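You operate a simulated robot arm through the tools that you are given. There is no shell and no other tool.

You are at the controls of a simulated robot arm. One attempt, no reset.

## Task
Tighten the screw of clamped block T, move the block to the blue block tray and clamp cream block D.
Fine: tighten the thumb screw before the clamp opens; the other blocks' screws stay loose.

It is judged by the outcome, as a careful person would: the job done as asked, and still so three seconds after it is handed in. It fails if anything else is knocked over, pushed out of place, dropped, spilled or broken.

## Robot
A 7-joint arm with a two-finger parallel gripper, fixed in place. Base frame: the origin is at the foot of the arm, x ahead of it, y to its left, z up; the work surface is at about z = 780. Readings come in mm, rad, newtons and seconds.
With the tool pointing down near the work surface it reaches from about 300 to 720 mm from the base axis. Its first joint turns from -2.897 to 2.897 rad. Payload 1.57 kg.
The TCP is the grasp point between the finger pads, 30 mm short of the fingertips. In the tool frame z runs along the fingers and y along their closing line. The gripper opens to 80 mm. The fingers are 17 mm wide and 12 mm thick; the gripper's body (40 by 82 mm) begins 80 mm behind the TCP.
Orientation is that of the tool frame in the base frame, as a unit quaternion [w, x, y, z]. With the fingers straight down and closing along the base's y, the tool's x points along the base's -x, its y along +y and its z along -z.

## Interface
- The arm moves only by the tool send_rows. Its argument "targets" is a list of rows, each a list of 7 numbers: the finger opening in mm, from 0 to 80, then the shift along the base's x, y, z in mm, then the turn, a rotation vector about the base's x, y, z in rad. In form: [[gripper, x, y, z, wx, wy, wz], ...]. A call has 1 to 20 rows; each row shifts and turns the commanded pose from where the row before left it. Rows are played at 5 a second. More than 50 mm and 0.15 rad between two rows, or a gripper value outside its range, and nothing of the call is played. Where a pose cannot be reached the arm comes as near as it can. A force on the tool above 80 N (or 10 N above the force at the start of the call, whichever is more), or a blocked arm, ends the call early, and 0.2 s more pass. The fingers move at their own pace (about 72 mm/s each) and stop on an object; they squeeze with about 22 N. The grip force told is the motor's: it shows also when the fingers shut on nothing. Time passes only in rows, and 0.2 s behind the last, so rows that do not move let the fingers close. It gives the time, the measured TCP pose, the force on the tool (base axes), the opening and the grip force at its end, in the units of the frame above (readings bear some noise), with the torque about the TCP (base axes, N m) and any sound that the robot's microphone picked up.
- Cameras (640 x 400 px; columns grow to the right, rows downward): "scene" is fixed at [50.2, -502.9, 1527.3]; the picture's right is [0.79, -0.61, 0.00], its down [-0.30, -0.39, -0.87] and it looks along [0.53, 0.69, -0.49] (base axes); focal length 318 px, centre (320, 200). "wrist" rides on the gripper at [72, -7, -122] in the tool frame; the picture's right is [0.09, 1.00, 0.00], its down [-0.84, 0.08, -0.54] and it looks along [-0.54, 0.05, 0.84] (tool axes); focal length 238 px, centre (320, 200). There is no depth. A picture from a camera that has moved, and an enlarged one, comes with that camera's place and axes in the base frame and with its lens.
- capture(camera): a new picture of that camera. It takes no simulated time.
- lift_body(by): slides the trunk up (or, below 0, down) by that many mm; the arm rides with it, the base frame stays. It gives what a move gives, with no picture.
- enlarge(camera, box): a new picture of the part [left, top, right, bottom] of that camera's present view, enlarged. It takes no simulated time.
- sign_off(): hands the job in; it is judged then, once.

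Nothing tells you positions but the pictures and the camera data. Unless the task says otherwise, let go and move clear before handing in.

The tools are called after "Request:" as a command line: name --pt "numbers of a row" for each row, then --argument value for the rest, lists and objects as JSON in quotes. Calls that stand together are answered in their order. send_rows: Moves the arm, as the interface text tells. Its arguments: {"type":"object","properties":{"targets":{"type":"array"}},"required":["targets"]} The other tools are called the same way: lift_body (by) slides the trunk up or down; capture (camera) takes a picture; enlarge (camera, box) takes an enlarged picture of a part of a camera's view; sign_off () hands the job in.

At the start:

```text
clock: 0.0
eef_pos: [404.9, 207.9, 1160.1]
ee_rot: [0.0, 0.0, 1.0, -0.001]
contact_force: [0.6, 0.3, -0.5]
moment: [0.03, 0.01, -0.01]
finger_gap: 80.1
gripper_force: 0.1
trunk travel left (down, up): [-50.0, 65.0]
```

scene: 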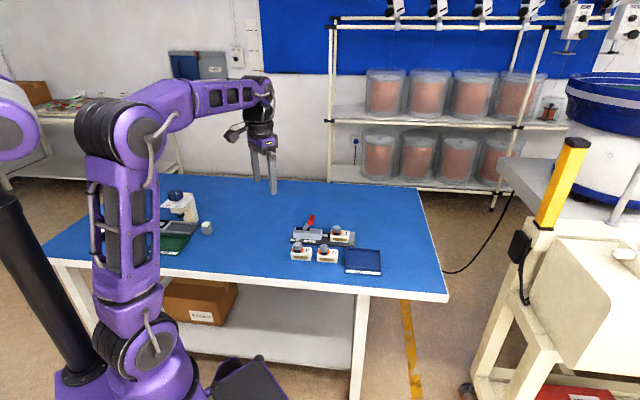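
wrist: 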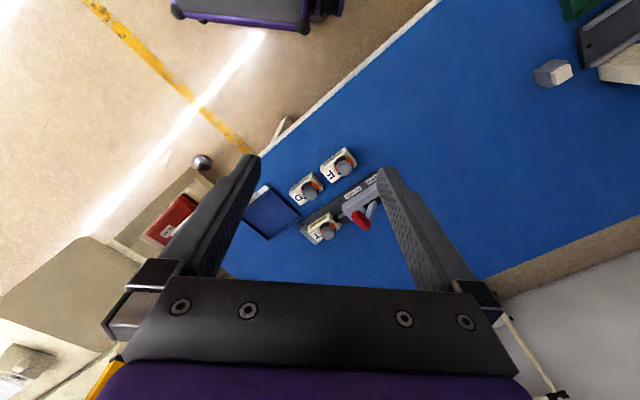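

I see a toggle clamp with a red handle holding block T, two other blocks (D and another), and a blue tray on the table. I'll enlarge the views to see the details first.

Request:
enlarge --camera "scene" --box '[270, 200, 400, 281]'

Request:
enlarge --camera "wrist" --box '[230, 130, 410, 250]'

Request:
enlarge --camera "scene" --box '[130, 170, 260, 260]'

```text
4.92 times, centred on (335, 240) of scene
camera zoom: at [50.2, -502.9, 1527.3], right [0.79, -0.61, 0.0], down [-0.3, -0.39, -0.87], along [0.53, 0.69, -0.49], focal length 1565 px, centre (246, 1)
```

zoom: 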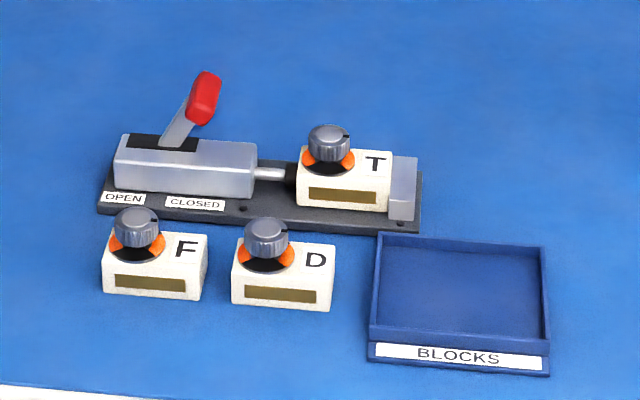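

```text
3.33 times, centred on (320, 190) of wrist
camera zoom: at [333.8, 201.8, 1281.4], right [-0.09, 1.0, 0.0], down [0.84, 0.08, 0.54], along [0.54, 0.05, -0.84], focal length 794 px, centre (320, 233)
```

zoom: 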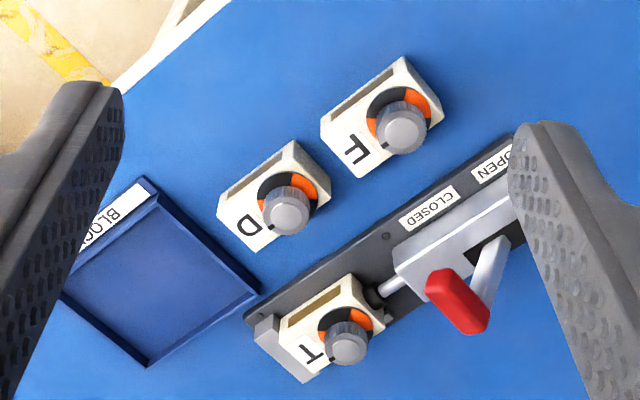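

```text
4.44 times, centred on (195, 215) of scene
camera zoom: at [50.2, -502.9, 1527.3], right [0.79, -0.61, 0.0], down [-0.3, -0.39, -0.87], along [0.53, 0.69, -0.49], focal length 1413 px, centre (876, 133)
```

zoom: 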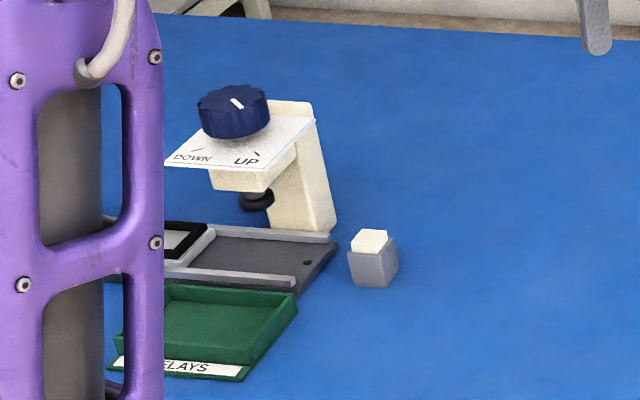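

The table holds a toggle clamp set at about 45°, with T's knob near (714, 256, 840), D near (610, 203), F near (540, 263), the tray near (705, 105) and the red handle tip near (641, 321, 873). I'll bring the gripper closer and turn it in line with the fixture so I can measure better.

Request:
send_rows --pt "80 32 5 -25 0 0 -0.125" --pt "80 32 5 -25 0 0 -0.125" --pt "80 32 5 -25 0 0 -0.125" --pt "80 32 5 -25 0 0 -0.125" --pt "80 32 5 -25 0 0 -0.125" --pt "80 32 5 -25 0 0 -0.125"

Request:
capture --camera "wrist"

Request:
capture --camera "scene"

```text
clock: 1.4
eef_pos: [597.5, 235.8, 1010.7]
ee_rot: [0.0, 0.368, 0.93, -0.001]
contact_force: [-0.5, -0.2, 0.5]
moment: [-0.03, -0.01, -0.02]
finger_gap: 80.0
gripper_force: 0.1
trunk travel left (down, up): [-50.0, 65.0]
```

```text
taken
camera wrist: at [540.6, 280.6, 1130.6], right [0.61, 0.79, 0.0], down [0.66, -0.52, 0.54], along [0.43, -0.33, -0.84], focal length 238 px, centre (320, 200)
```

wrist: 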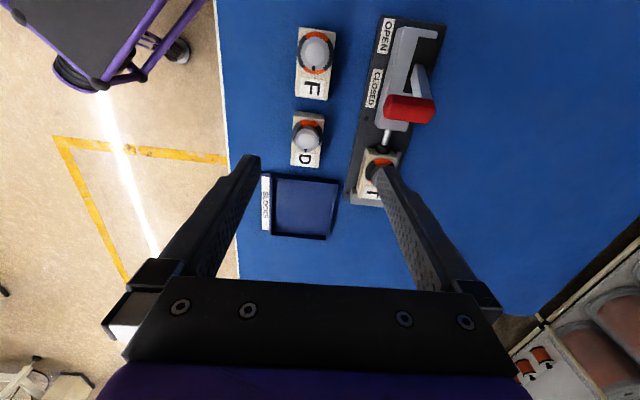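

```text
taken
```

scene: 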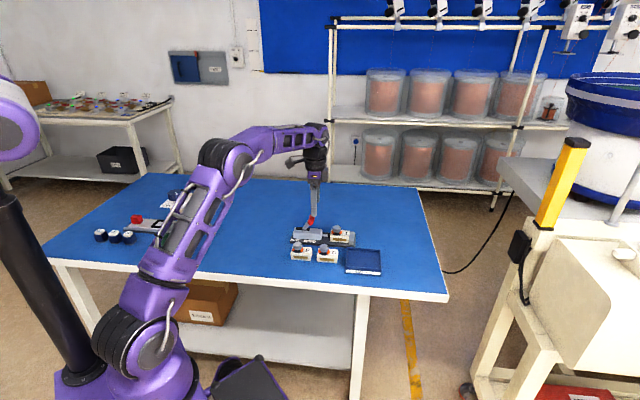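

The fixture is now nearly aligned with the camera. I'll enlarge several parts to measure the block, knob, dial and clamp precisely.

Request:
enlarge --camera "wrist" --box '[280, 0, 460, 112]'

Request:
enlarge --camera "wrist" --box '[250, 100, 430, 250]'

Request:
enlarge --camera "scene" --box '[280, 210, 390, 279]'

Request:
enlarge --camera "scene" --box '[320, 218, 360, 243]'

```text
3.56 times, centred on (370, 56) of wrist
camera zoom: at [540.6, 280.6, 1130.6], right [0.61, 0.79, 0.0], down [0.66, -0.52, 0.54], along [0.43, -0.33, -0.84], focal length 848 px, centre (142, 712)
```

zoom: 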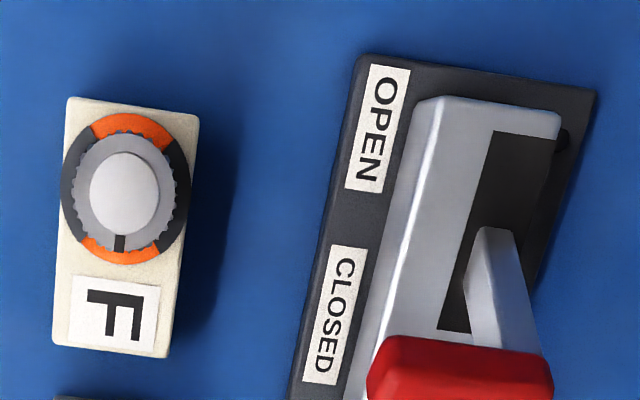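

```text
2.67 times, centred on (340, 175) of wrist
camera zoom: at [540.6, 280.6, 1130.6], right [0.61, 0.79, 0.0], down [0.66, -0.52, 0.54], along [0.43, -0.33, -0.84], focal length 636 px, centre (267, 267)
```

zoom: 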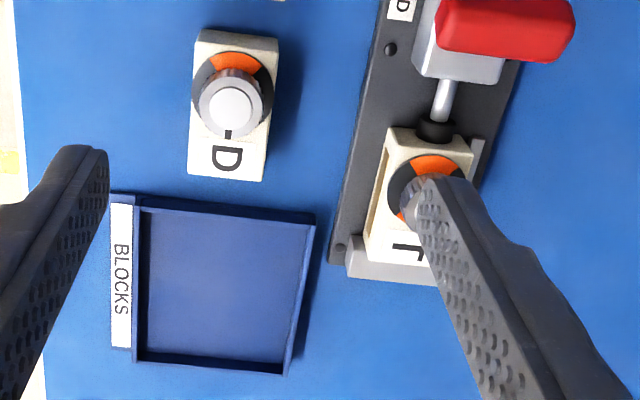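

```text
5.80 times, centred on (335, 244) of scene
camera zoom: at [50.2, -502.9, 1527.3], right [0.79, -0.61, 0.0], down [-0.3, -0.39, -0.87], along [0.53, 0.69, -0.49], focal length 1843 px, centre (233, -58)
```

zoom: 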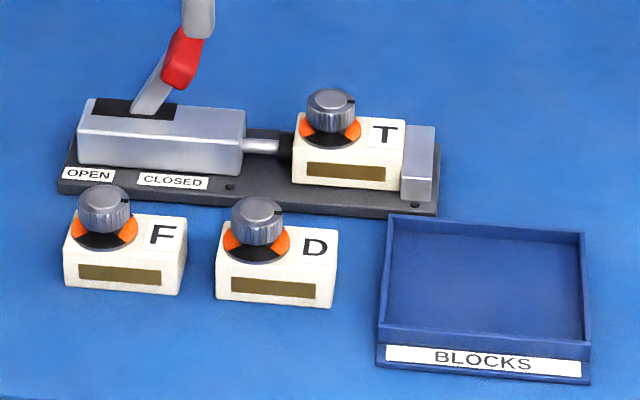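

```text
16.00 times, centred on (340, 230) of scene
camera zoom: at [50.2, -502.9, 1527.3], right [0.79, -0.61, 0.0], down [-0.3, -0.39, -0.87], along [0.53, 0.69, -0.49], focal length 5086 px, centre (0, -288)
```

zoom: 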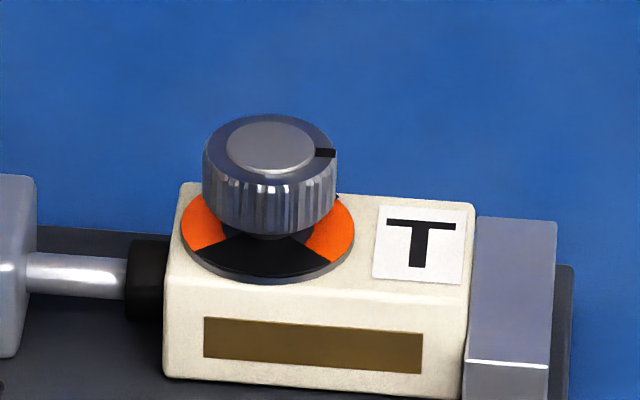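

Measured from both cameras, the fixture axis lies at -45°. T's knob is near (715, 256, 842), and every block is about 70x40x30 with its pointer on orange, so loose. I'll go above T's knob with the fingers closing along the fixture axis, which leaves room for a clockwise turn, and check the reach on the way.

Request:
send_rows --pt "80 10.7 1.7 -6 0 0 0.1398" --pt "80 10.7 1.7 -6 0 0 0.1398" --pt "80 10.7 1.7 -6 0 0 0.1398" --pt "80 10.7 1.7 -6 0 0 0.1398" --pt "80 10.7 1.7 -6 0 0 0.1398" --pt "80 10.7 1.7 -6 0 0 0.1398" --pt "80 10.7 1.7 -6 0 0 0.1398" --pt "80 10.7 1.7 -6 0 0 0.1398" --pt "80 10.7 1.7 -6 0 0 0.1398" --pt "80 10.7 1.7 -6 0 0 0.1398" --pt "80 10.7 1.7 -6 0 0 0.1398" --pt "80 0 0 0 0 0 0"

Request:
capture --camera "wrist"

Request:
capture --camera "scene"

```text
clock: 4.0
eef_pos: [676.4, 242.5, 938.1]
ee_rot: [0.0, -0.384, 0.923, 0.001]
contact_force: [0.1, -0.1, 0.2]
moment: [0.0, -0.03, 0.0]
finger_gap: 79.8
gripper_force: 0.0
out of reach, approached as far as the arm can: row 8, 9, 10, 11
trunk travel left (down, up): [-50.0, 65.0]
```

```text
taken
camera wrist: at [630.7, 188.2, 1058.1], right [-0.77, 0.64, 0.0], down [0.53, 0.65, 0.54], along [0.34, 0.42, -0.84], focal length 238 px, centre (320, 200)
```

wrist: 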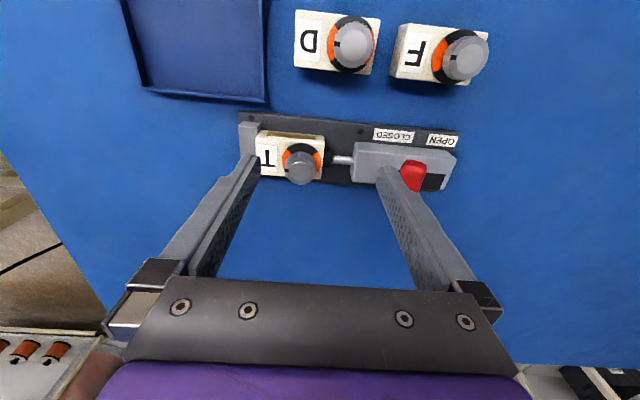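

```text
taken
```

scene: 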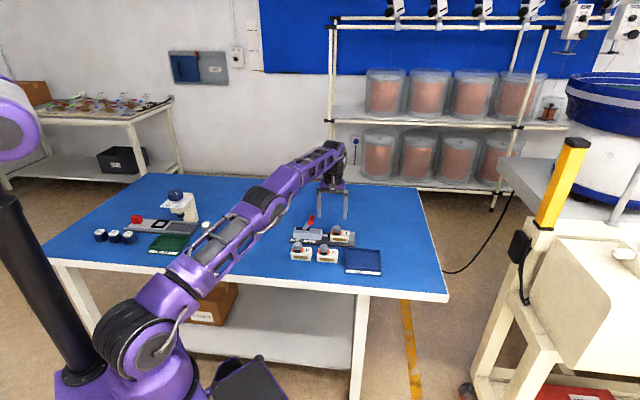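

The arm stopped short at about 719 mm radius, so straight-down reach is limited at this height. I'll go a little lower, still clear of the parts, to see whether that extends the reach.

Request:
send_rows --pt "80 0 0 -15 0 0 0" --pt "80 0 0 -15 0 0 0" --pt "80 0 0 -15 0 0 0" --pt "80 0 0 0 0 0 0"

```text
clock: 5.0
eef_pos: [677.2, 241.7, 892.5]
ee_rot: [0.0, -0.384, 0.923, 0.0]
contact_force: [0.5, -0.9, 0.2]
moment: [-0.02, -0.03, -0.01]
finger_gap: 79.8
gripper_force: 0.0
trunk travel left (down, up): [-50.0, 65.0]
```

Request:
send_rows --pt "80 10 3.6 0 0 0 0" --pt "80 10 3.6 0 0 0 0" --pt "80 10 3.6 0 0 0 0" --pt "80 10 3.6 0 0 0 0" --pt "80 0 0 0 0 0 0"

```text
clock: 6.2
eef_pos: [685.1, 245.3, 890.9]
ee_rot: [0.001, -0.384, 0.923, 0.0]
contact_force: [0.4, -0.3, 0.2]
moment: [-0.02, 0.02, 0.0]
finger_gap: 80.0
gripper_force: 0.1
out of reach, approached as far as the arm can: row 1, 2, 3, 4
trunk travel left (down, up): [-50.0, 65.0]
```

Lowering helps a little (728 mm at z=891), which suggests the shoulder sits below the wrist, so raising the trunk should extend the reach. I'll raise it fully and test again.

Request:
lift_body --by 65

```text
clock: 7.2
eef_pos: [687.6, 245.6, 955.2]
ee_rot: [0.0, -0.384, 0.923, 0.0]
contact_force: [0.0, -0.5, 0.1]
moment: [0.01, -0.01, 0.0]
finger_gap: 79.9
gripper_force: 0.0
trunk travel left (down, up): [-115.0, 0.0]
```

Request:
send_rows --pt "80 0 0 -25 0 0 0" --pt "80 0 0 -25 0 0 0" --pt "80 0 0 -23 0 0 0" --pt "80 8 3 0 0 0 0" --pt "80 8 3 0 0 0 0" --pt "80 8 3 0 0 0 0" --pt "80 6 2 0 0 0 0" --pt "80 0 0 0 0 0 0"

```text
clock: 9.0
eef_pos: [689.6, 246.2, 883.1]
ee_rot: [0.0, -0.383, 0.924, 0.0]
contact_force: [-0.1, -0.2, 0.7]
moment: [0.0, 0.01, 0.02]
finger_gap: 80.1
gripper_force: 0.1
out of reach, approached as far as the arm can: row 4, 5, 6, 7
trunk travel left (down, up): [-115.0, 0.0]
```

The radius is now 732 mm straight down, so T (r≈757–765) can only be reached by tilting the tool outward a little. Before planning that, I'll look closely at T from here.

Request:
capture --camera "wrist"

Request:
enlarge --camera "wrist" --box '[220, 60, 480, 222]'

Request:
enlarge --camera "scene" --box '[280, 190, 400, 265]'

```text
taken
camera wrist: at [643.9, 192.0, 1003.7], right [-0.77, 0.64, 0.0], down [0.54, 0.65, 0.54], along [0.35, 0.42, -0.84], focal length 238 px, centre (320, 200)
```

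wrist: 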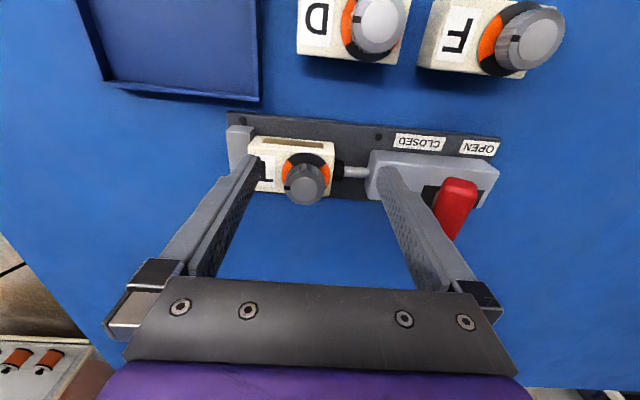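

```text
2.46 times, centred on (350, 141) of wrist
camera zoom: at [643.9, 192.0, 1003.7], right [-0.77, 0.64, 0.0], down [0.54, 0.65, 0.54], along [0.35, 0.42, -0.84], focal length 587 px, centre (246, 345)
```

zoom: 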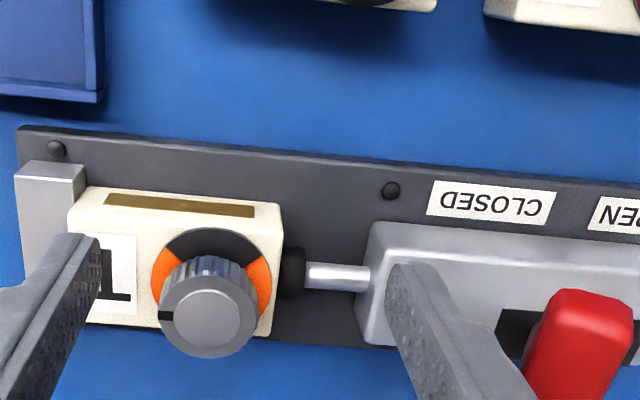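

```text
5.33 times, centred on (340, 228) of scene
camera zoom: at [50.2, -502.9, 1527.3], right [0.79, -0.61, 0.0], down [-0.3, -0.39, -0.87], along [0.53, 0.69, -0.49], focal length 1695 px, centre (213, 53)
```

zoom: 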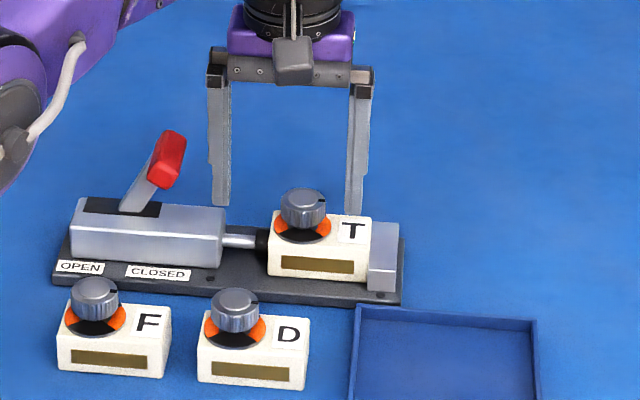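

I'll use a 0.25 rad outward tilt, because it swings with the tool about the vertical knob axis and so keeps the pads flush with the knob. I'll set the yaw and tilt now, above the knob, and check that the pose is reached.

Request:
send_rows --pt "60 0 0 0 0 0 0.114" --pt "60 0 0 0 0 0 0.114" --pt "60 0 0 0 0 0 0.114" --pt "60 0 0 3 0.1129 -0.0536 0" --pt "60 0 0 3 0.1129 -0.0536 0" --pt "60 10.6 2.1 0 0 0 0" --pt "60 10.7 2.1 0 0 0 0" --pt "60 0 0 0 0 0 0"

Request:
capture --camera "wrist"

Request:
enlarge --camera "scene" --box '[290, 190, 390, 252]'

```text
clock: 10.8
eef_pos: [711.0, 251.4, 887.4]
ee_rot: [0.105, -0.531, 0.838, 0.067]
contact_force: [0.2, -0.3, -0.8]
moment: [-0.01, 0.02, 0.0]
finger_gap: 60.1
gripper_force: 0.0
trunk travel left (down, up): [-115.0, 0.0]
```

```text
taken
camera wrist: at [674.9, 159.9, 987.3], right [-0.94, 0.34, -0.02], down [0.22, 0.65, 0.73], along [0.27, 0.68, -0.68], focal length 238 px, centre (320, 200)
```

wrist: 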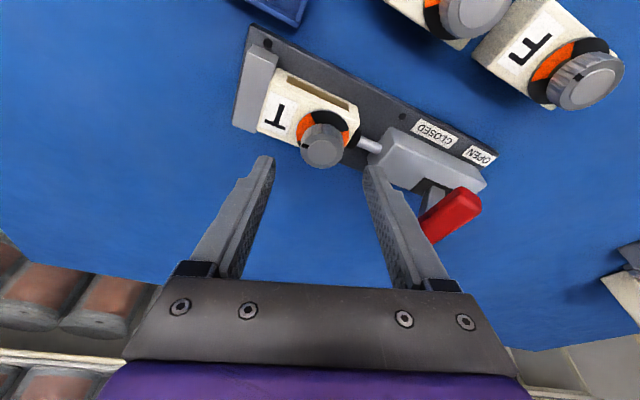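

```text
6.40 times, centred on (340, 221) of scene
camera zoom: at [50.2, -502.9, 1527.3], right [0.79, -0.61, 0.0], down [-0.3, -0.39, -0.87], along [0.53, 0.69, -0.49], focal length 2034 px, centre (192, 66)
```

zoom: 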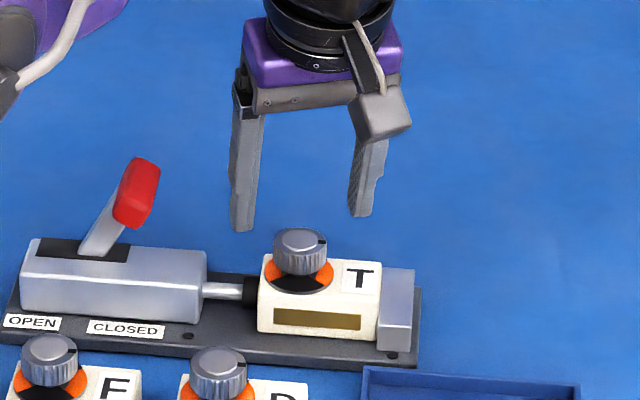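

The tilted pose was reached. I'll read the knob's position and the fingertip clearance more precisely before going down.

Request:
enlarge --camera "wrist" --box '[240, 60, 400, 160]'

Request:
enlarge --camera "scene" --box '[320, 205, 370, 236]'

```text
4.00 times, centred on (320, 110) of wrist
camera zoom: at [674.9, 159.9, 987.3], right [-0.94, 0.34, -0.02], down [0.22, 0.65, 0.73], along [0.27, 0.68, -0.68], focal length 953 px, centre (320, 560)
```

zoom: 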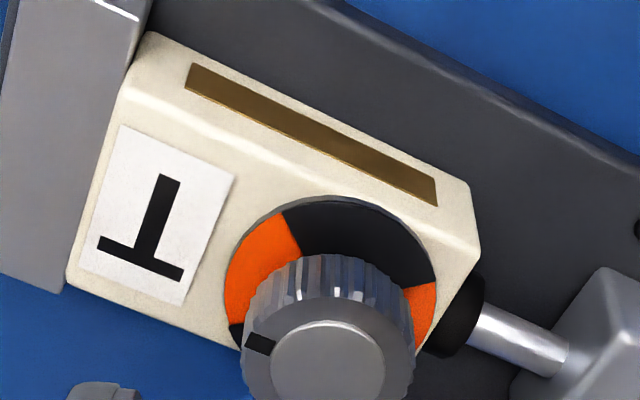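

```text
12.80 times, centred on (345, 220) of scene
camera zoom: at [50.2, -502.9, 1527.3], right [0.79, -0.61, 0.0], down [-0.3, -0.39, -0.87], along [0.53, 0.69, -0.49], focal length 4069 px, centre (0, -62)
```

zoom: 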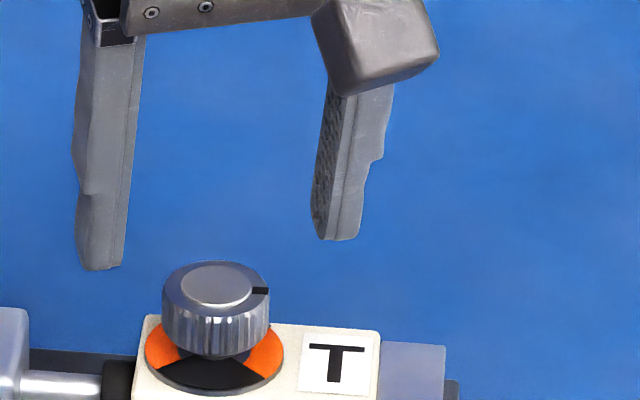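

Knob geometry: diameter about 32 mm, from z≈826 to 843, with its axis near (712, 255). I'll lower the open fingers around it until the tips are just above the dial.

Request:
send_rows --pt "60 -0.7 -0.6 -8 0 0 0" --pt "60 -0.7 -0.6 -8 0 0 0" --pt "60 0 0 -8 0 0 0" --pt "60 0 0 -4 0 0 0" --pt "60 0 0 0 0 0 0"

Request:
enlarge --camera "wrist" --box '[220, 80, 420, 205]'

Request:
enlarge --camera "scene" --box '[320, 205, 370, 236]'

```text
clock: 12.0
eef_pos: [709.4, 250.8, 859.8]
ee_rot: [0.105, -0.53, 0.839, 0.067]
contact_force: [0.3, 1.0, 1.0]
moment: [0.01, 0.0, 0.02]
finger_gap: 59.8
gripper_force: 0.1
trunk travel left (down, up): [-115.0, 0.0]
```

```text
3.20 times, centred on (320, 142) of wrist
camera zoom: at [673.9, 158.4, 959.1], right [-0.94, 0.34, -0.02], down [0.22, 0.65, 0.73], along [0.27, 0.68, -0.68], focal length 763 px, centre (320, 384)
```

zoom: 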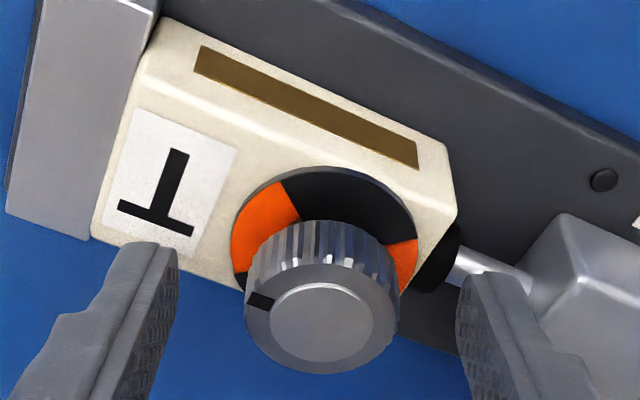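

```text
12.80 times, centred on (345, 220) of scene
camera zoom: at [50.2, -502.9, 1527.3], right [0.79, -0.61, 0.0], down [-0.3, -0.39, -0.87], along [0.53, 0.69, -0.49], focal length 4069 px, centre (0, -62)
```

zoom: 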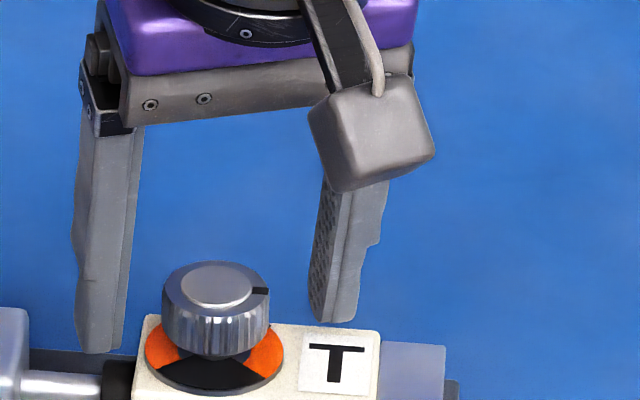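

The fingers straddle the knob evenly and the tips are clear of the dial. I'll make a small centring correction and close on the knob.

Request:
send_rows --pt "60 -1 -2.4 0 0 0 0" --pt "60 0 0 0 0 0 0" --pt "20 0 0 0 0 0 0" --pt "20 0 0 0 0 0 0" --pt "20 0 0 0 0 0 0" --pt "20 0 0 0 0 0 0"

Request:
enlarge --camera "wrist" --box '[220, 80, 420, 205]'

Request:
enlarge --camera "scene" --box '[320, 205, 370, 236]'

```text
clock: 13.4
eef_pos: [708.1, 248.0, 860.1]
ee_rot: [0.105, -0.53, 0.839, 0.066]
contact_force: [-3.0, 1.3, 0.4]
moment: [0.03, 0.12, -0.01]
finger_gap: 31.1
gripper_force: 22.3
trunk travel left (down, up): [-115.0, 0.0]
```

```text
3.20 times, centred on (320, 142) of wrist
camera zoom: at [672.4, 156.1, 959.6], right [-0.94, 0.34, -0.02], down [0.22, 0.65, 0.73], along [0.27, 0.68, -0.68], focal length 763 px, centre (320, 384)
```

zoom: 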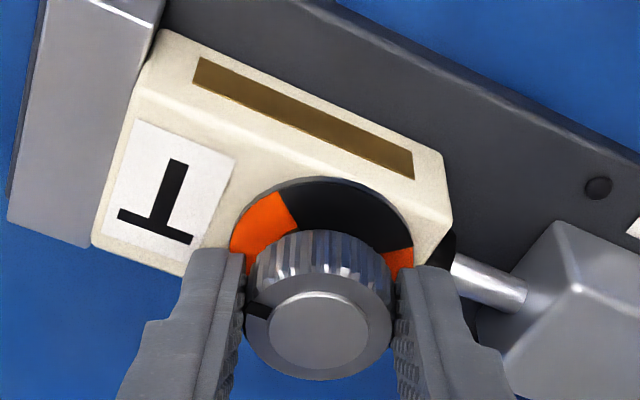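

```text
12.80 times, centred on (345, 220) of scene
camera zoom: at [50.2, -502.9, 1527.3], right [0.79, -0.61, 0.0], down [-0.3, -0.39, -0.87], along [0.53, 0.69, -0.49], focal length 4069 px, centre (0, -62)
```

zoom: 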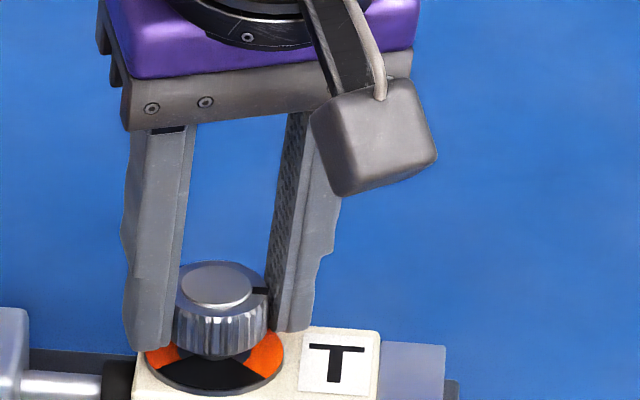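

The knob is gripped at 31 mm with little side load. I'll start turning it clockwise about its own axis in small steps, watching torque and sound.

Request:
send_rows --pt "20 -0.66 0.37 0 0 0 -0.1428" --pt "20 -0.6 0.46 0 0 0 -0.1428" --pt "20 -0.52 0.53 0 0 0 -0.1428" --pt "20 0 0 0 0 0 0"

Request:
enlarge --camera "wrist" --box '[220, 80, 420, 205]'

Request:
enlarge --camera "scene" --box '[320, 205, 370, 236]'

```text
clock: 14.4
eef_pos: [705.0, 250.6, 861.2]
ee_rot: [0.116, -0.341, 0.932, 0.043]
contact_force: [-4.3, 4.2, -0.2]
moment: [0.12, 0.15, 0.03]
finger_gap: 30.9
gripper_force: 21.7
trunk travel left (down, up): [-115.0, 0.0]
```

```text
3.20 times, centred on (320, 142) of wrist
camera zoom: at [634.6, 181.6, 959.6], right [-0.71, 0.7, -0.02], down [0.47, 0.5, 0.73], along [0.53, 0.51, -0.68], focal length 763 px, centre (320, 384)
```

zoom: 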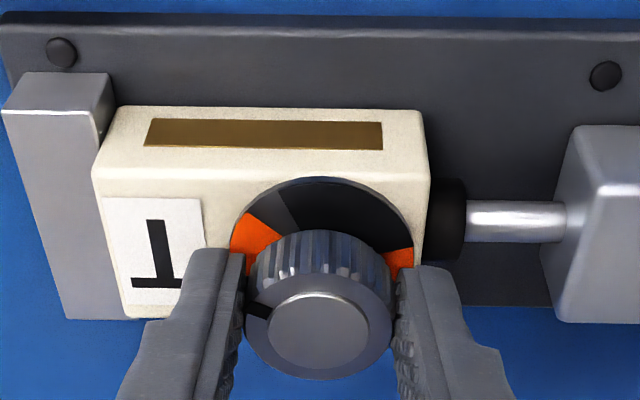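

```text
12.80 times, centred on (345, 220) of scene
camera zoom: at [50.2, -502.9, 1527.3], right [0.79, -0.61, 0.0], down [-0.3, -0.39, -0.87], along [0.53, 0.69, -0.49], focal length 4069 px, centre (0, -62)
```

zoom: 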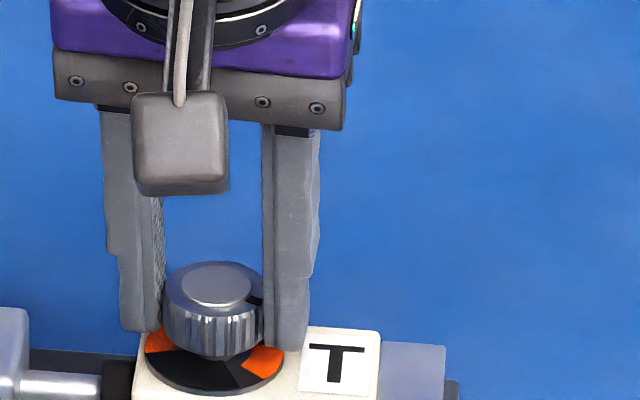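

The knob turns with the fingers, and the orange sector is starting to be covered as it tightens. I'll keep turning clockwise.

Request:
send_rows --pt "20 -0.45 0.61 0 0 0 -0.1428" --pt "20 -0.36 0.67 0 0 0 -0.1428" --pt "20 -0.26 0.71 0 0 0 -0.1428" --pt "20 -0.15 0.74 0 0 0 -0.1428" --pt "20 0 0 0 0 0 0"

Request:
enlarge --camera "wrist" --box '[220, 80, 420, 205]'

Request:
enlarge --camera "scene" --box '[320, 205, 370, 236]'

```text
clock: 15.6
eef_pos: [704.2, 252.1, 859.8]
ee_rot: [0.125, -0.065, 0.99, 0.008]
contact_force: [-12.9, 11.6, 0.4]
moment: [0.33, 0.48, 0.09]
finger_gap: 31.0
gripper_force: 22.0
trunk travel left (down, up): [-115.0, 0.0]
```

```text
3.20 times, centred on (320, 142) of wrist
camera zoom: at [607.1, 235.1, 959.7], right [-0.22, 0.98, -0.02], down [0.66, 0.16, 0.73], along [0.72, 0.14, -0.68], focal length 763 px, centre (320, 384)
```

zoom: 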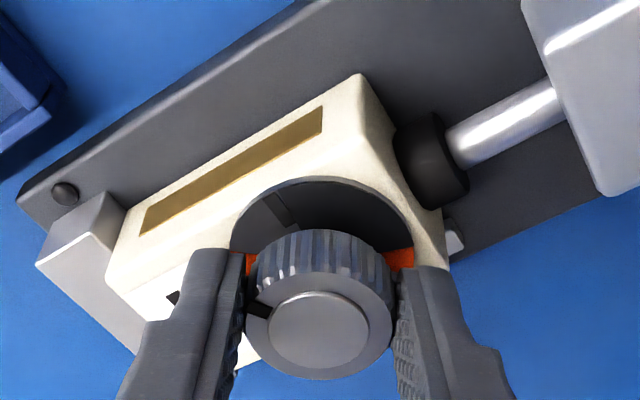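

```text
12.80 times, centred on (345, 220) of scene
camera zoom: at [50.2, -502.9, 1527.3], right [0.79, -0.61, 0.0], down [-0.3, -0.39, -0.87], along [0.53, 0.69, -0.49], focal length 4069 px, centre (0, -62)
```

zoom: 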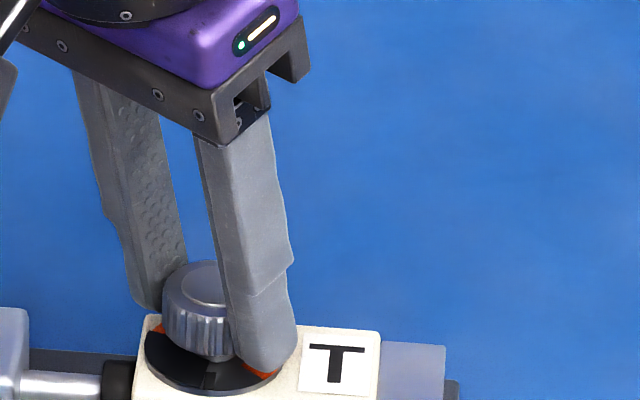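

The knob is about two-thirds round and turning well, but a side load of about 17 N has built up. That means the true axis lies slightly farther out than I assumed, so I'll shift the tool to relieve it and check.

Request:
send_rows --pt "20 -0.7 0.9 0 0 0 0" --pt "20 -0.7 0.9 0 0 0 0" --pt "20 0 0 0 0 0 0"

```text
clock: 16.4
eef_pos: [704.3, 254.0, 860.6]
ee_rot: [0.126, -0.065, 0.99, 0.007]
contact_force: [-4.1, 8.8, -1.5]
moment: [0.27, 0.02, 0.07]
finger_gap: 31.1
gripper_force: 21.9
trunk travel left (down, up): [-115.0, 0.0]
```

Request:
send_rows --pt "20 -0.1 1.6 0 0 0 -0.1428" --pt "20 0.05 1.2 0 0 0 -0.1428" --pt "20 0 0 0 0 0 0"

Request:
enlarge --camera "wrist" --box '[220, 80, 420, 205]'

Request:
enlarge --camera "scene" --box '[320, 205, 370, 236]'

```text
clock: 17.2
eef_pos: [704.7, 255.1, 860.6]
ee_rot: [0.124, 0.077, 0.989, -0.011]
contact_force: [-6.4, 3.7, 0.5]
moment: [0.09, 0.21, 0.0]
finger_gap: 31.1
gripper_force: 22.0
trunk travel left (down, up): [-115.0, 0.0]
```

```text
3.20 times, centred on (320, 142) of wrist
camera zoom: at [605.6, 265.9, 959.8], right [0.07, 1.0, -0.02], down [0.68, -0.03, 0.73], along [0.73, -0.07, -0.68], focal length 763 px, centre (320, 384)
```

zoom: 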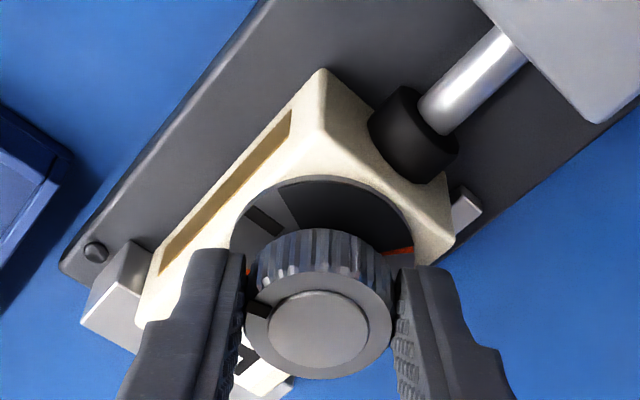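

```text
12.80 times, centred on (345, 220) of scene
camera zoom: at [50.2, -502.9, 1527.3], right [0.79, -0.61, 0.0], down [-0.3, -0.39, -0.87], along [0.53, 0.69, -0.49], focal length 4069 px, centre (0, -62)
```

zoom: 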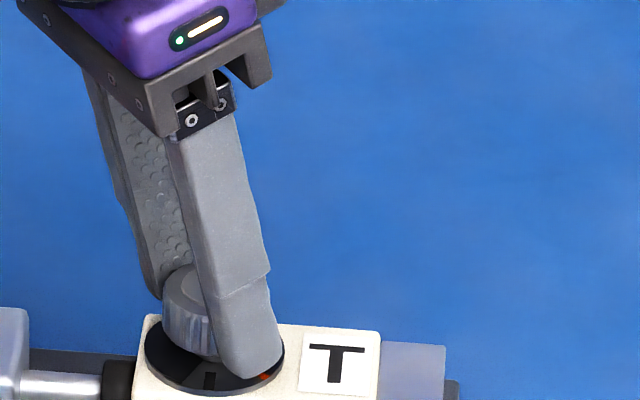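

Request:
send_rows --pt "20 -0.1 1.3 0 0 0 -0.1428" --pt "20 0.1 1.2 0 0 0 -0.1428" --pt "20 0 0 0 0 0 0"

Request:
enlarge --camera "wrist" --box '[220, 80, 420, 205]'

Request:
enlarge --camera "scene" --box '[320, 205, 370, 236]'

```text
clock: 18.0
eef_pos: [706.2, 257.2, 859.9]
ee_rot: [0.122, 0.217, 0.968, -0.028]
contact_force: [-3.5, -0.5, -0.1]
moment: [0.0, 0.03, 0.01]
finger_gap: 30.9
gripper_force: 21.6
trunk travel left (down, up): [-115.0, 0.0]
```

```text
3.20 times, centred on (320, 142) of wrist
camera zoom: at [612.6, 295.5, 959.6], right [0.35, 0.94, -0.02], down [0.64, -0.22, 0.73], along [0.68, -0.27, -0.68], focal length 763 px, centre (320, 384)
```

zoom: 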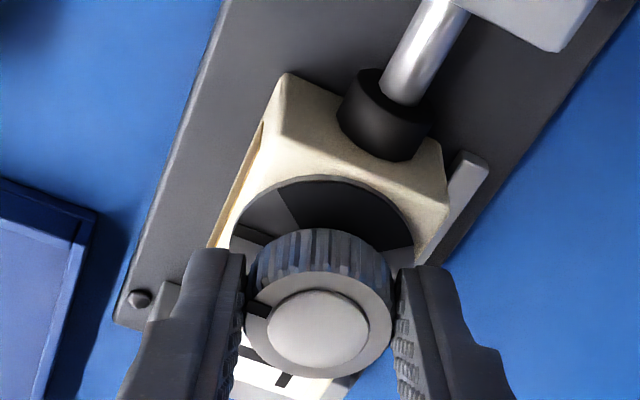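

```text
12.80 times, centred on (345, 220) of scene
camera zoom: at [50.2, -502.9, 1527.3], right [0.79, -0.61, 0.0], down [-0.3, -0.39, -0.87], along [0.53, 0.69, -0.49], focal length 4069 px, centre (0, -62)
```

zoom: 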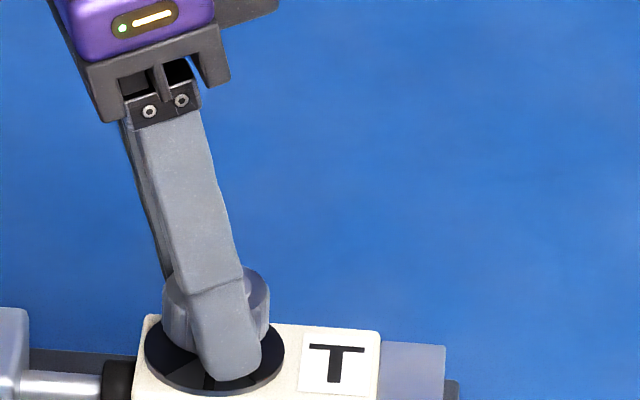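

All the orange is covered and the pointer has reached the tick on the dial's near side, about 90° round. I'll nudge it slightly further to feel for an end stop.

Request:
send_rows --pt "20 0.1 0.35 0 0 0 -0.05" --pt "20 0 0 0 0 0 0" --pt "20 0 0 0 0 0 0"

Request:
enlarge --camera "wrist" --box '[270, 120, 370, 183]'

```text
clock: 18.8
eef_pos: [705.7, 256.4, 860.7]
ee_rot: [0.121, 0.241, 0.962, -0.031]
contact_force: [2.8, -3.1, 0.0]
moment: [-0.13, -0.16, -0.02]
finger_gap: 30.7
gripper_force: 22.0
trunk travel left (down, up): [-115.0, 0.0]
```

```text
6.35 times, centred on (320, 152) of wrist
camera zoom: at [615.2, 300.1, 959.7], right [0.39, 0.92, -0.02], down [0.63, -0.25, 0.73], along [0.67, -0.3, -0.68], focal length 1513 px, centre (320, 508)
```

zoom: 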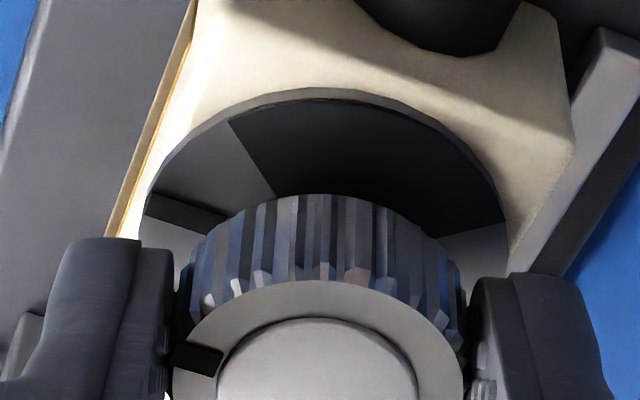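

No stop felt yet, with the pointer about 3° past the tick. One more small nudge will show whether there is a hard end stop.

Request:
send_rows --pt "20 0.0 0.6 0 0 0 -0.06" --pt "20 0 0 0 0 0 0" --pt "20 0 0 0 0 0 0"

Request:
enlarge --camera "wrist" --box '[270, 120, 370, 183]'

```text
clock: 19.6
eef_pos: [706.0, 258.9, 862.0]
ee_rot: [0.12, 0.27, 0.955, -0.035]
contact_force: [-0.8, -3.3, 0.4]
moment: [-0.28, -0.03, 0.03]
finger_gap: 30.8
gripper_force: 22.2
trunk travel left (down, up): [-115.0, 0.0]
```

```text
6.35 times, centred on (320, 152) of wrist
camera zoom: at [617.5, 306.3, 959.9], right [0.45, 0.89, -0.02], down [0.62, -0.29, 0.73], along [0.65, -0.34, -0.68], focal length 1513 px, centre (320, 508)
```

zoom: 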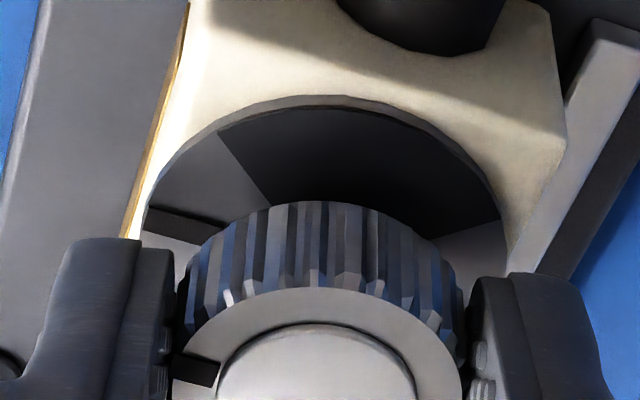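

The fingers slipped on the knob without it turning further, so it is at its end stop and tight. I'll release it and lift straight up.

Request:
send_rows --pt "52 0 0 0 0 0 0" --pt "52 0 0 0 0 0 0" --pt "52 0 0 10 0 0 0" --pt "52 0 0 15 0 0 0" --pt "52 0 0 15 0 0 0" --pt "52 -8 -4 15 0 0 0" --pt "52 0 0 0 0 0 0"

Request:
capture --camera "wrist"

Request:
enlarge --camera "wrist" --box '[220, 40, 420, 165]'

Request:
enlarge --camera "scene" --box '[290, 205, 370, 255]'

```text
clock: 21.2
eef_pos: [696.6, 254.8, 917.5]
ee_rot: [0.12, 0.269, 0.955, -0.034]
contact_force: [-0.4, -0.2, 0.3]
moment: [0.0, 0.02, 0.0]
finger_gap: 52.2
gripper_force: 0.1
trunk travel left (down, up): [-115.0, 0.0]
```

```text
taken
camera wrist: at [608.3, 303.0, 1015.7], right [0.44, 0.9, -0.02], down [0.62, -0.29, 0.73], along [0.65, -0.34, -0.68], focal length 238 px, centre (320, 200)
```

wrist: 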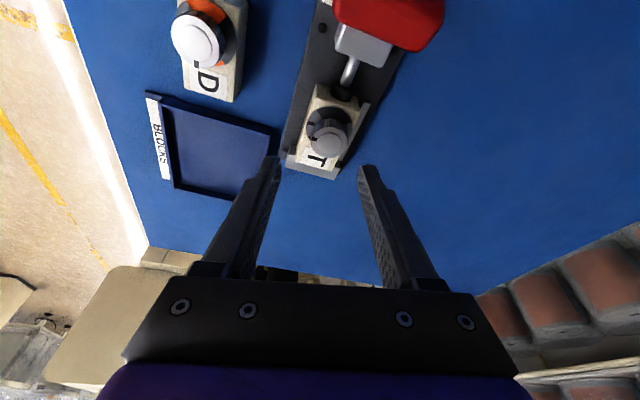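

```text
3.20 times, centred on (320, 102) of wrist
camera zoom: at [608.3, 303.0, 1015.7], right [0.44, 0.9, -0.02], down [0.62, -0.29, 0.73], along [0.65, -0.34, -0.68], focal length 763 px, centre (320, 512)
```

zoom: 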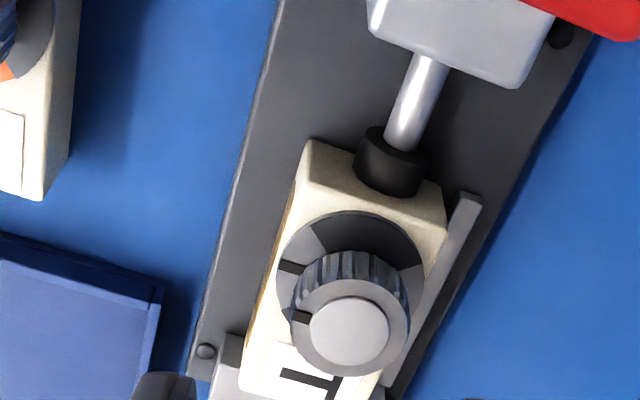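

```text
8.00 times, centred on (330, 230) of scene
camera zoom: at [50.2, -502.9, 1527.3], right [0.79, -0.61, 0.0], down [-0.3, -0.39, -0.87], along [0.53, 0.69, -0.49], focal length 2543 px, centre (240, -40)
```

zoom: 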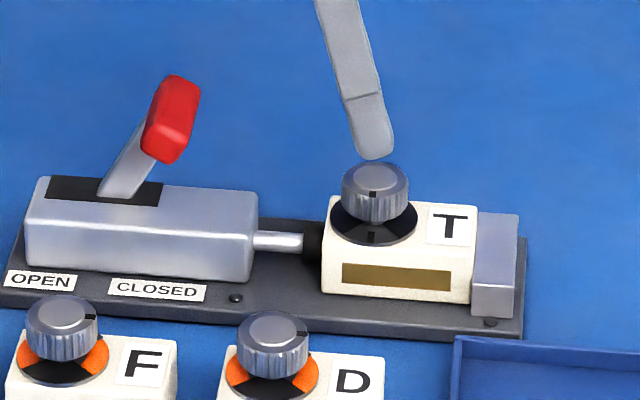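

T's screw is tight: the pointer is on the tick and no orange shows, while D and F are untouched. I'll inspect the rail beside T and the handle before working the clamp.

Request:
enlarge --camera "wrist" --box '[285, 80, 385, 185]'

Request:
enlarge --camera "wrist" --box '[290, 0, 450, 100]'

```text
3.81 times, centred on (335, 132) of wrist
camera zoom: at [608.3, 303.0, 1015.7], right [0.44, 0.9, -0.02], down [0.62, -0.29, 0.73], along [0.65, -0.34, -0.68], focal length 908 px, centre (263, 457)
```

zoom: 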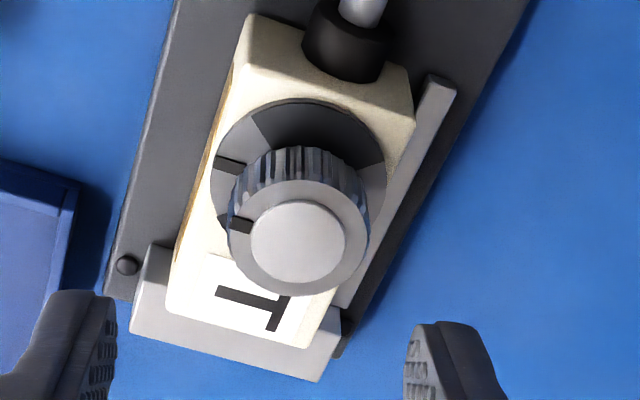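

```text
4.00 times, centred on (370, 50) of wrist
camera zoom: at [608.3, 303.0, 1015.7], right [0.44, 0.9, -0.02], down [0.62, -0.29, 0.73], along [0.65, -0.34, -0.68], focal length 953 px, centre (120, 800)
```

zoom: 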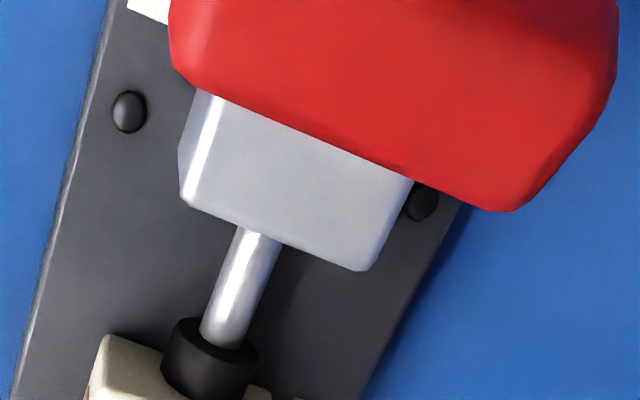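

The rail behind T is low. The handle's cross-bar is near q≈228 along the fixture, at about (642, 321, 872), and must swing toward OPEN. I'll close the fingers, straighten the tool, and hover just on the T side of the bar.

Request:
send_rows --pt "0 0 0 20 0 0 0" --pt "0 -12 16 0 0 0 0" --pt "0 -12 16 0 0 0 0" --pt "0 -12.2 15.8 0 0.0655 0.1065 0" --pt "0 0 0 0 0.0655 0.1065 0" --pt "0 0 0 0 0 0 -0.117" --pt "0 0 0 0 0 0 -0.117" --pt "0 0 0 0 0 0 0"

Request:
capture --camera "wrist"

Request:
enlarge --camera "scene" --box '[280, 180, 376, 240]'

```text
clock: 23.0
eef_pos: [660.1, 302.6, 934.7]
ee_rot: [0.001, 0.383, 0.924, 0.0]
contact_force: [-0.5, -0.2, -0.5]
moment: [-0.03, -0.02, 0.0]
finger_gap: 0.0
gripper_force: 21.2
trunk travel left (down, up): [-115.0, 0.0]
```

```text
taken
camera wrist: at [605.3, 350.6, 1056.0], right [0.64, 0.77, 0.0], down [0.65, -0.54, 0.54], along [0.42, -0.35, -0.84], focal length 238 px, centre (320, 200)
```

wrist: 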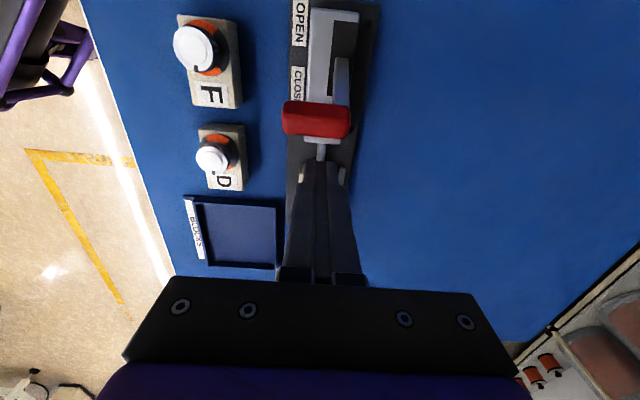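

```text
6.67 times, centred on (328, 210) of scene
camera zoom: at [50.2, -502.9, 1527.3], right [0.79, -0.61, 0.0], down [-0.3, -0.39, -0.87], along [0.53, 0.69, -0.49], focal length 2119 px, centre (267, 133)
```

zoom: 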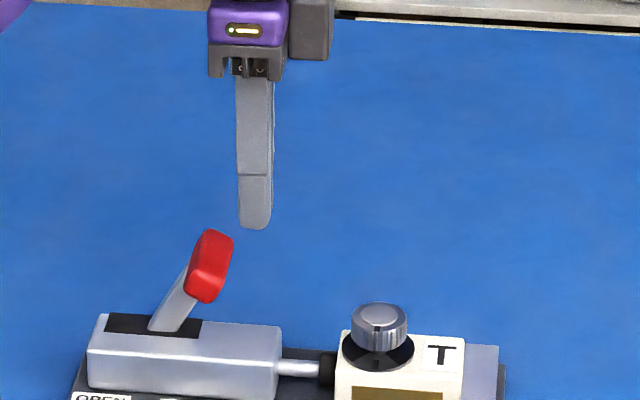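

The fingers are just on the T side of the bar. I'll back off 5 mm, lower to bar height, then push the bar toward OPEN.

Request:
send_rows --pt "0 3.5 -3.5 0 0 0 0" --pt "0 0 0 -20 0 0 0" --pt "0 0 0 -20 0 0 0" --pt "0 0 0 -9 0 0 0" --pt "0 0 0 0 0 0 0"

Request:
enlarge --camera "scene" --box '[280, 180, 376, 240]'

```text
clock: 24.2
eef_pos: [664.9, 301.0, 887.2]
ee_rot: [0.0, 0.382, 0.924, 0.0]
contact_force: [-0.1, -0.1, -0.1]
moment: [0.01, 0.0, -0.03]
finger_gap: 0.0
gripper_force: 21.4
trunk travel left (down, up): [-115.0, 0.0]
```

```text
6.67 times, centred on (328, 210) of scene
camera zoom: at [50.2, -502.9, 1527.3], right [0.79, -0.61, 0.0], down [-0.3, -0.39, -0.87], along [0.53, 0.69, -0.49], focal length 2119 px, centre (267, 133)
```

zoom: 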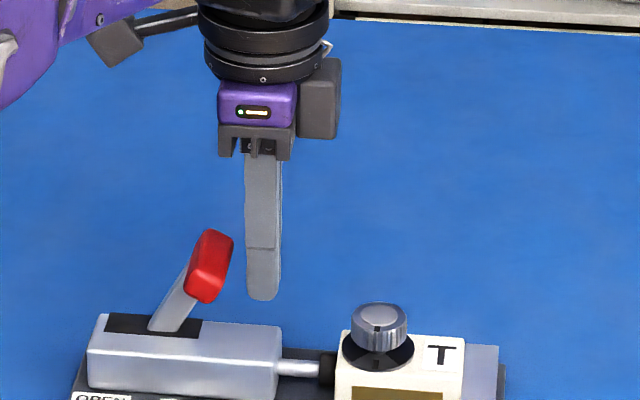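

Request:
send_rows --pt "0 -7 7 0 0 0 0" --pt "0 -7 7 0 0 0 0" --pt "0 -7 7 0 0 0 0" --pt "0 -7 7 0 0 0 0"

Request:
enlarge --camera "scene" --box '[280, 180, 376, 240]'

```text
clock: 25.2
eef_pos: [636.0, 328.9, 887.5]
ee_rot: [0.001, 0.381, 0.924, 0.001]
contact_force: [3.2, 1.3, 6.4]
moment: [0.01, 0.08, -0.03]
finger_gap: 0.0
gripper_force: 20.9
trunk travel left (down, up): [-115.0, 0.0]
```

```text
6.67 times, centred on (328, 210) of scene
camera zoom: at [50.2, -502.9, 1527.3], right [0.79, -0.61, 0.0], down [-0.3, -0.39, -0.87], along [0.53, 0.69, -0.49], focal length 2119 px, centre (267, 133)
```

zoom: 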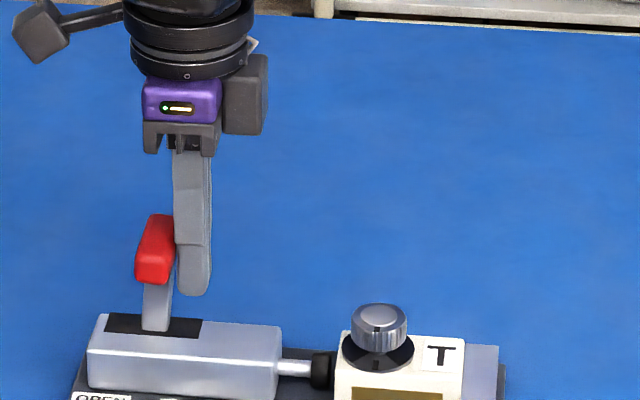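

The handle is now upright and the plunger is retracting under a light load. I'll keep pushing toward OPEN.

Request:
send_rows --pt "0 -7 7 0 0 0 0" --pt "0 -7 7 0 0 0 0" --pt "0 -6 6 0 0 0 0" --pt "0 0 0 0 0 0 0"

Request:
enlarge --camera "scene" --box '[270, 180, 366, 240]'

```text
clock: 26.2
eef_pos: [614.0, 347.3, 887.0]
ee_rot: [0.0, 0.382, 0.924, -0.001]
contact_force: [0.3, 0.2, -0.2]
moment: [0.01, 0.0, -0.02]
finger_gap: 0.0
gripper_force: 21.4
trunk travel left (down, up): [-115.0, 0.0]
```

```text
6.67 times, centred on (318, 210) of scene
camera zoom: at [50.2, -502.9, 1527.3], right [0.79, -0.61, 0.0], down [-0.3, -0.39, -0.87], along [0.53, 0.69, -0.49], focal length 2119 px, centre (333, 133)
```

zoom: 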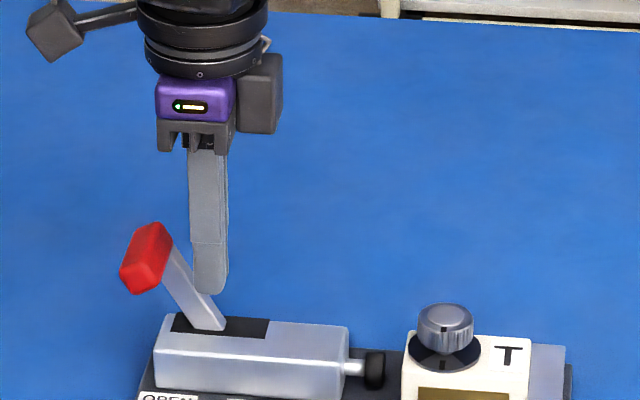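

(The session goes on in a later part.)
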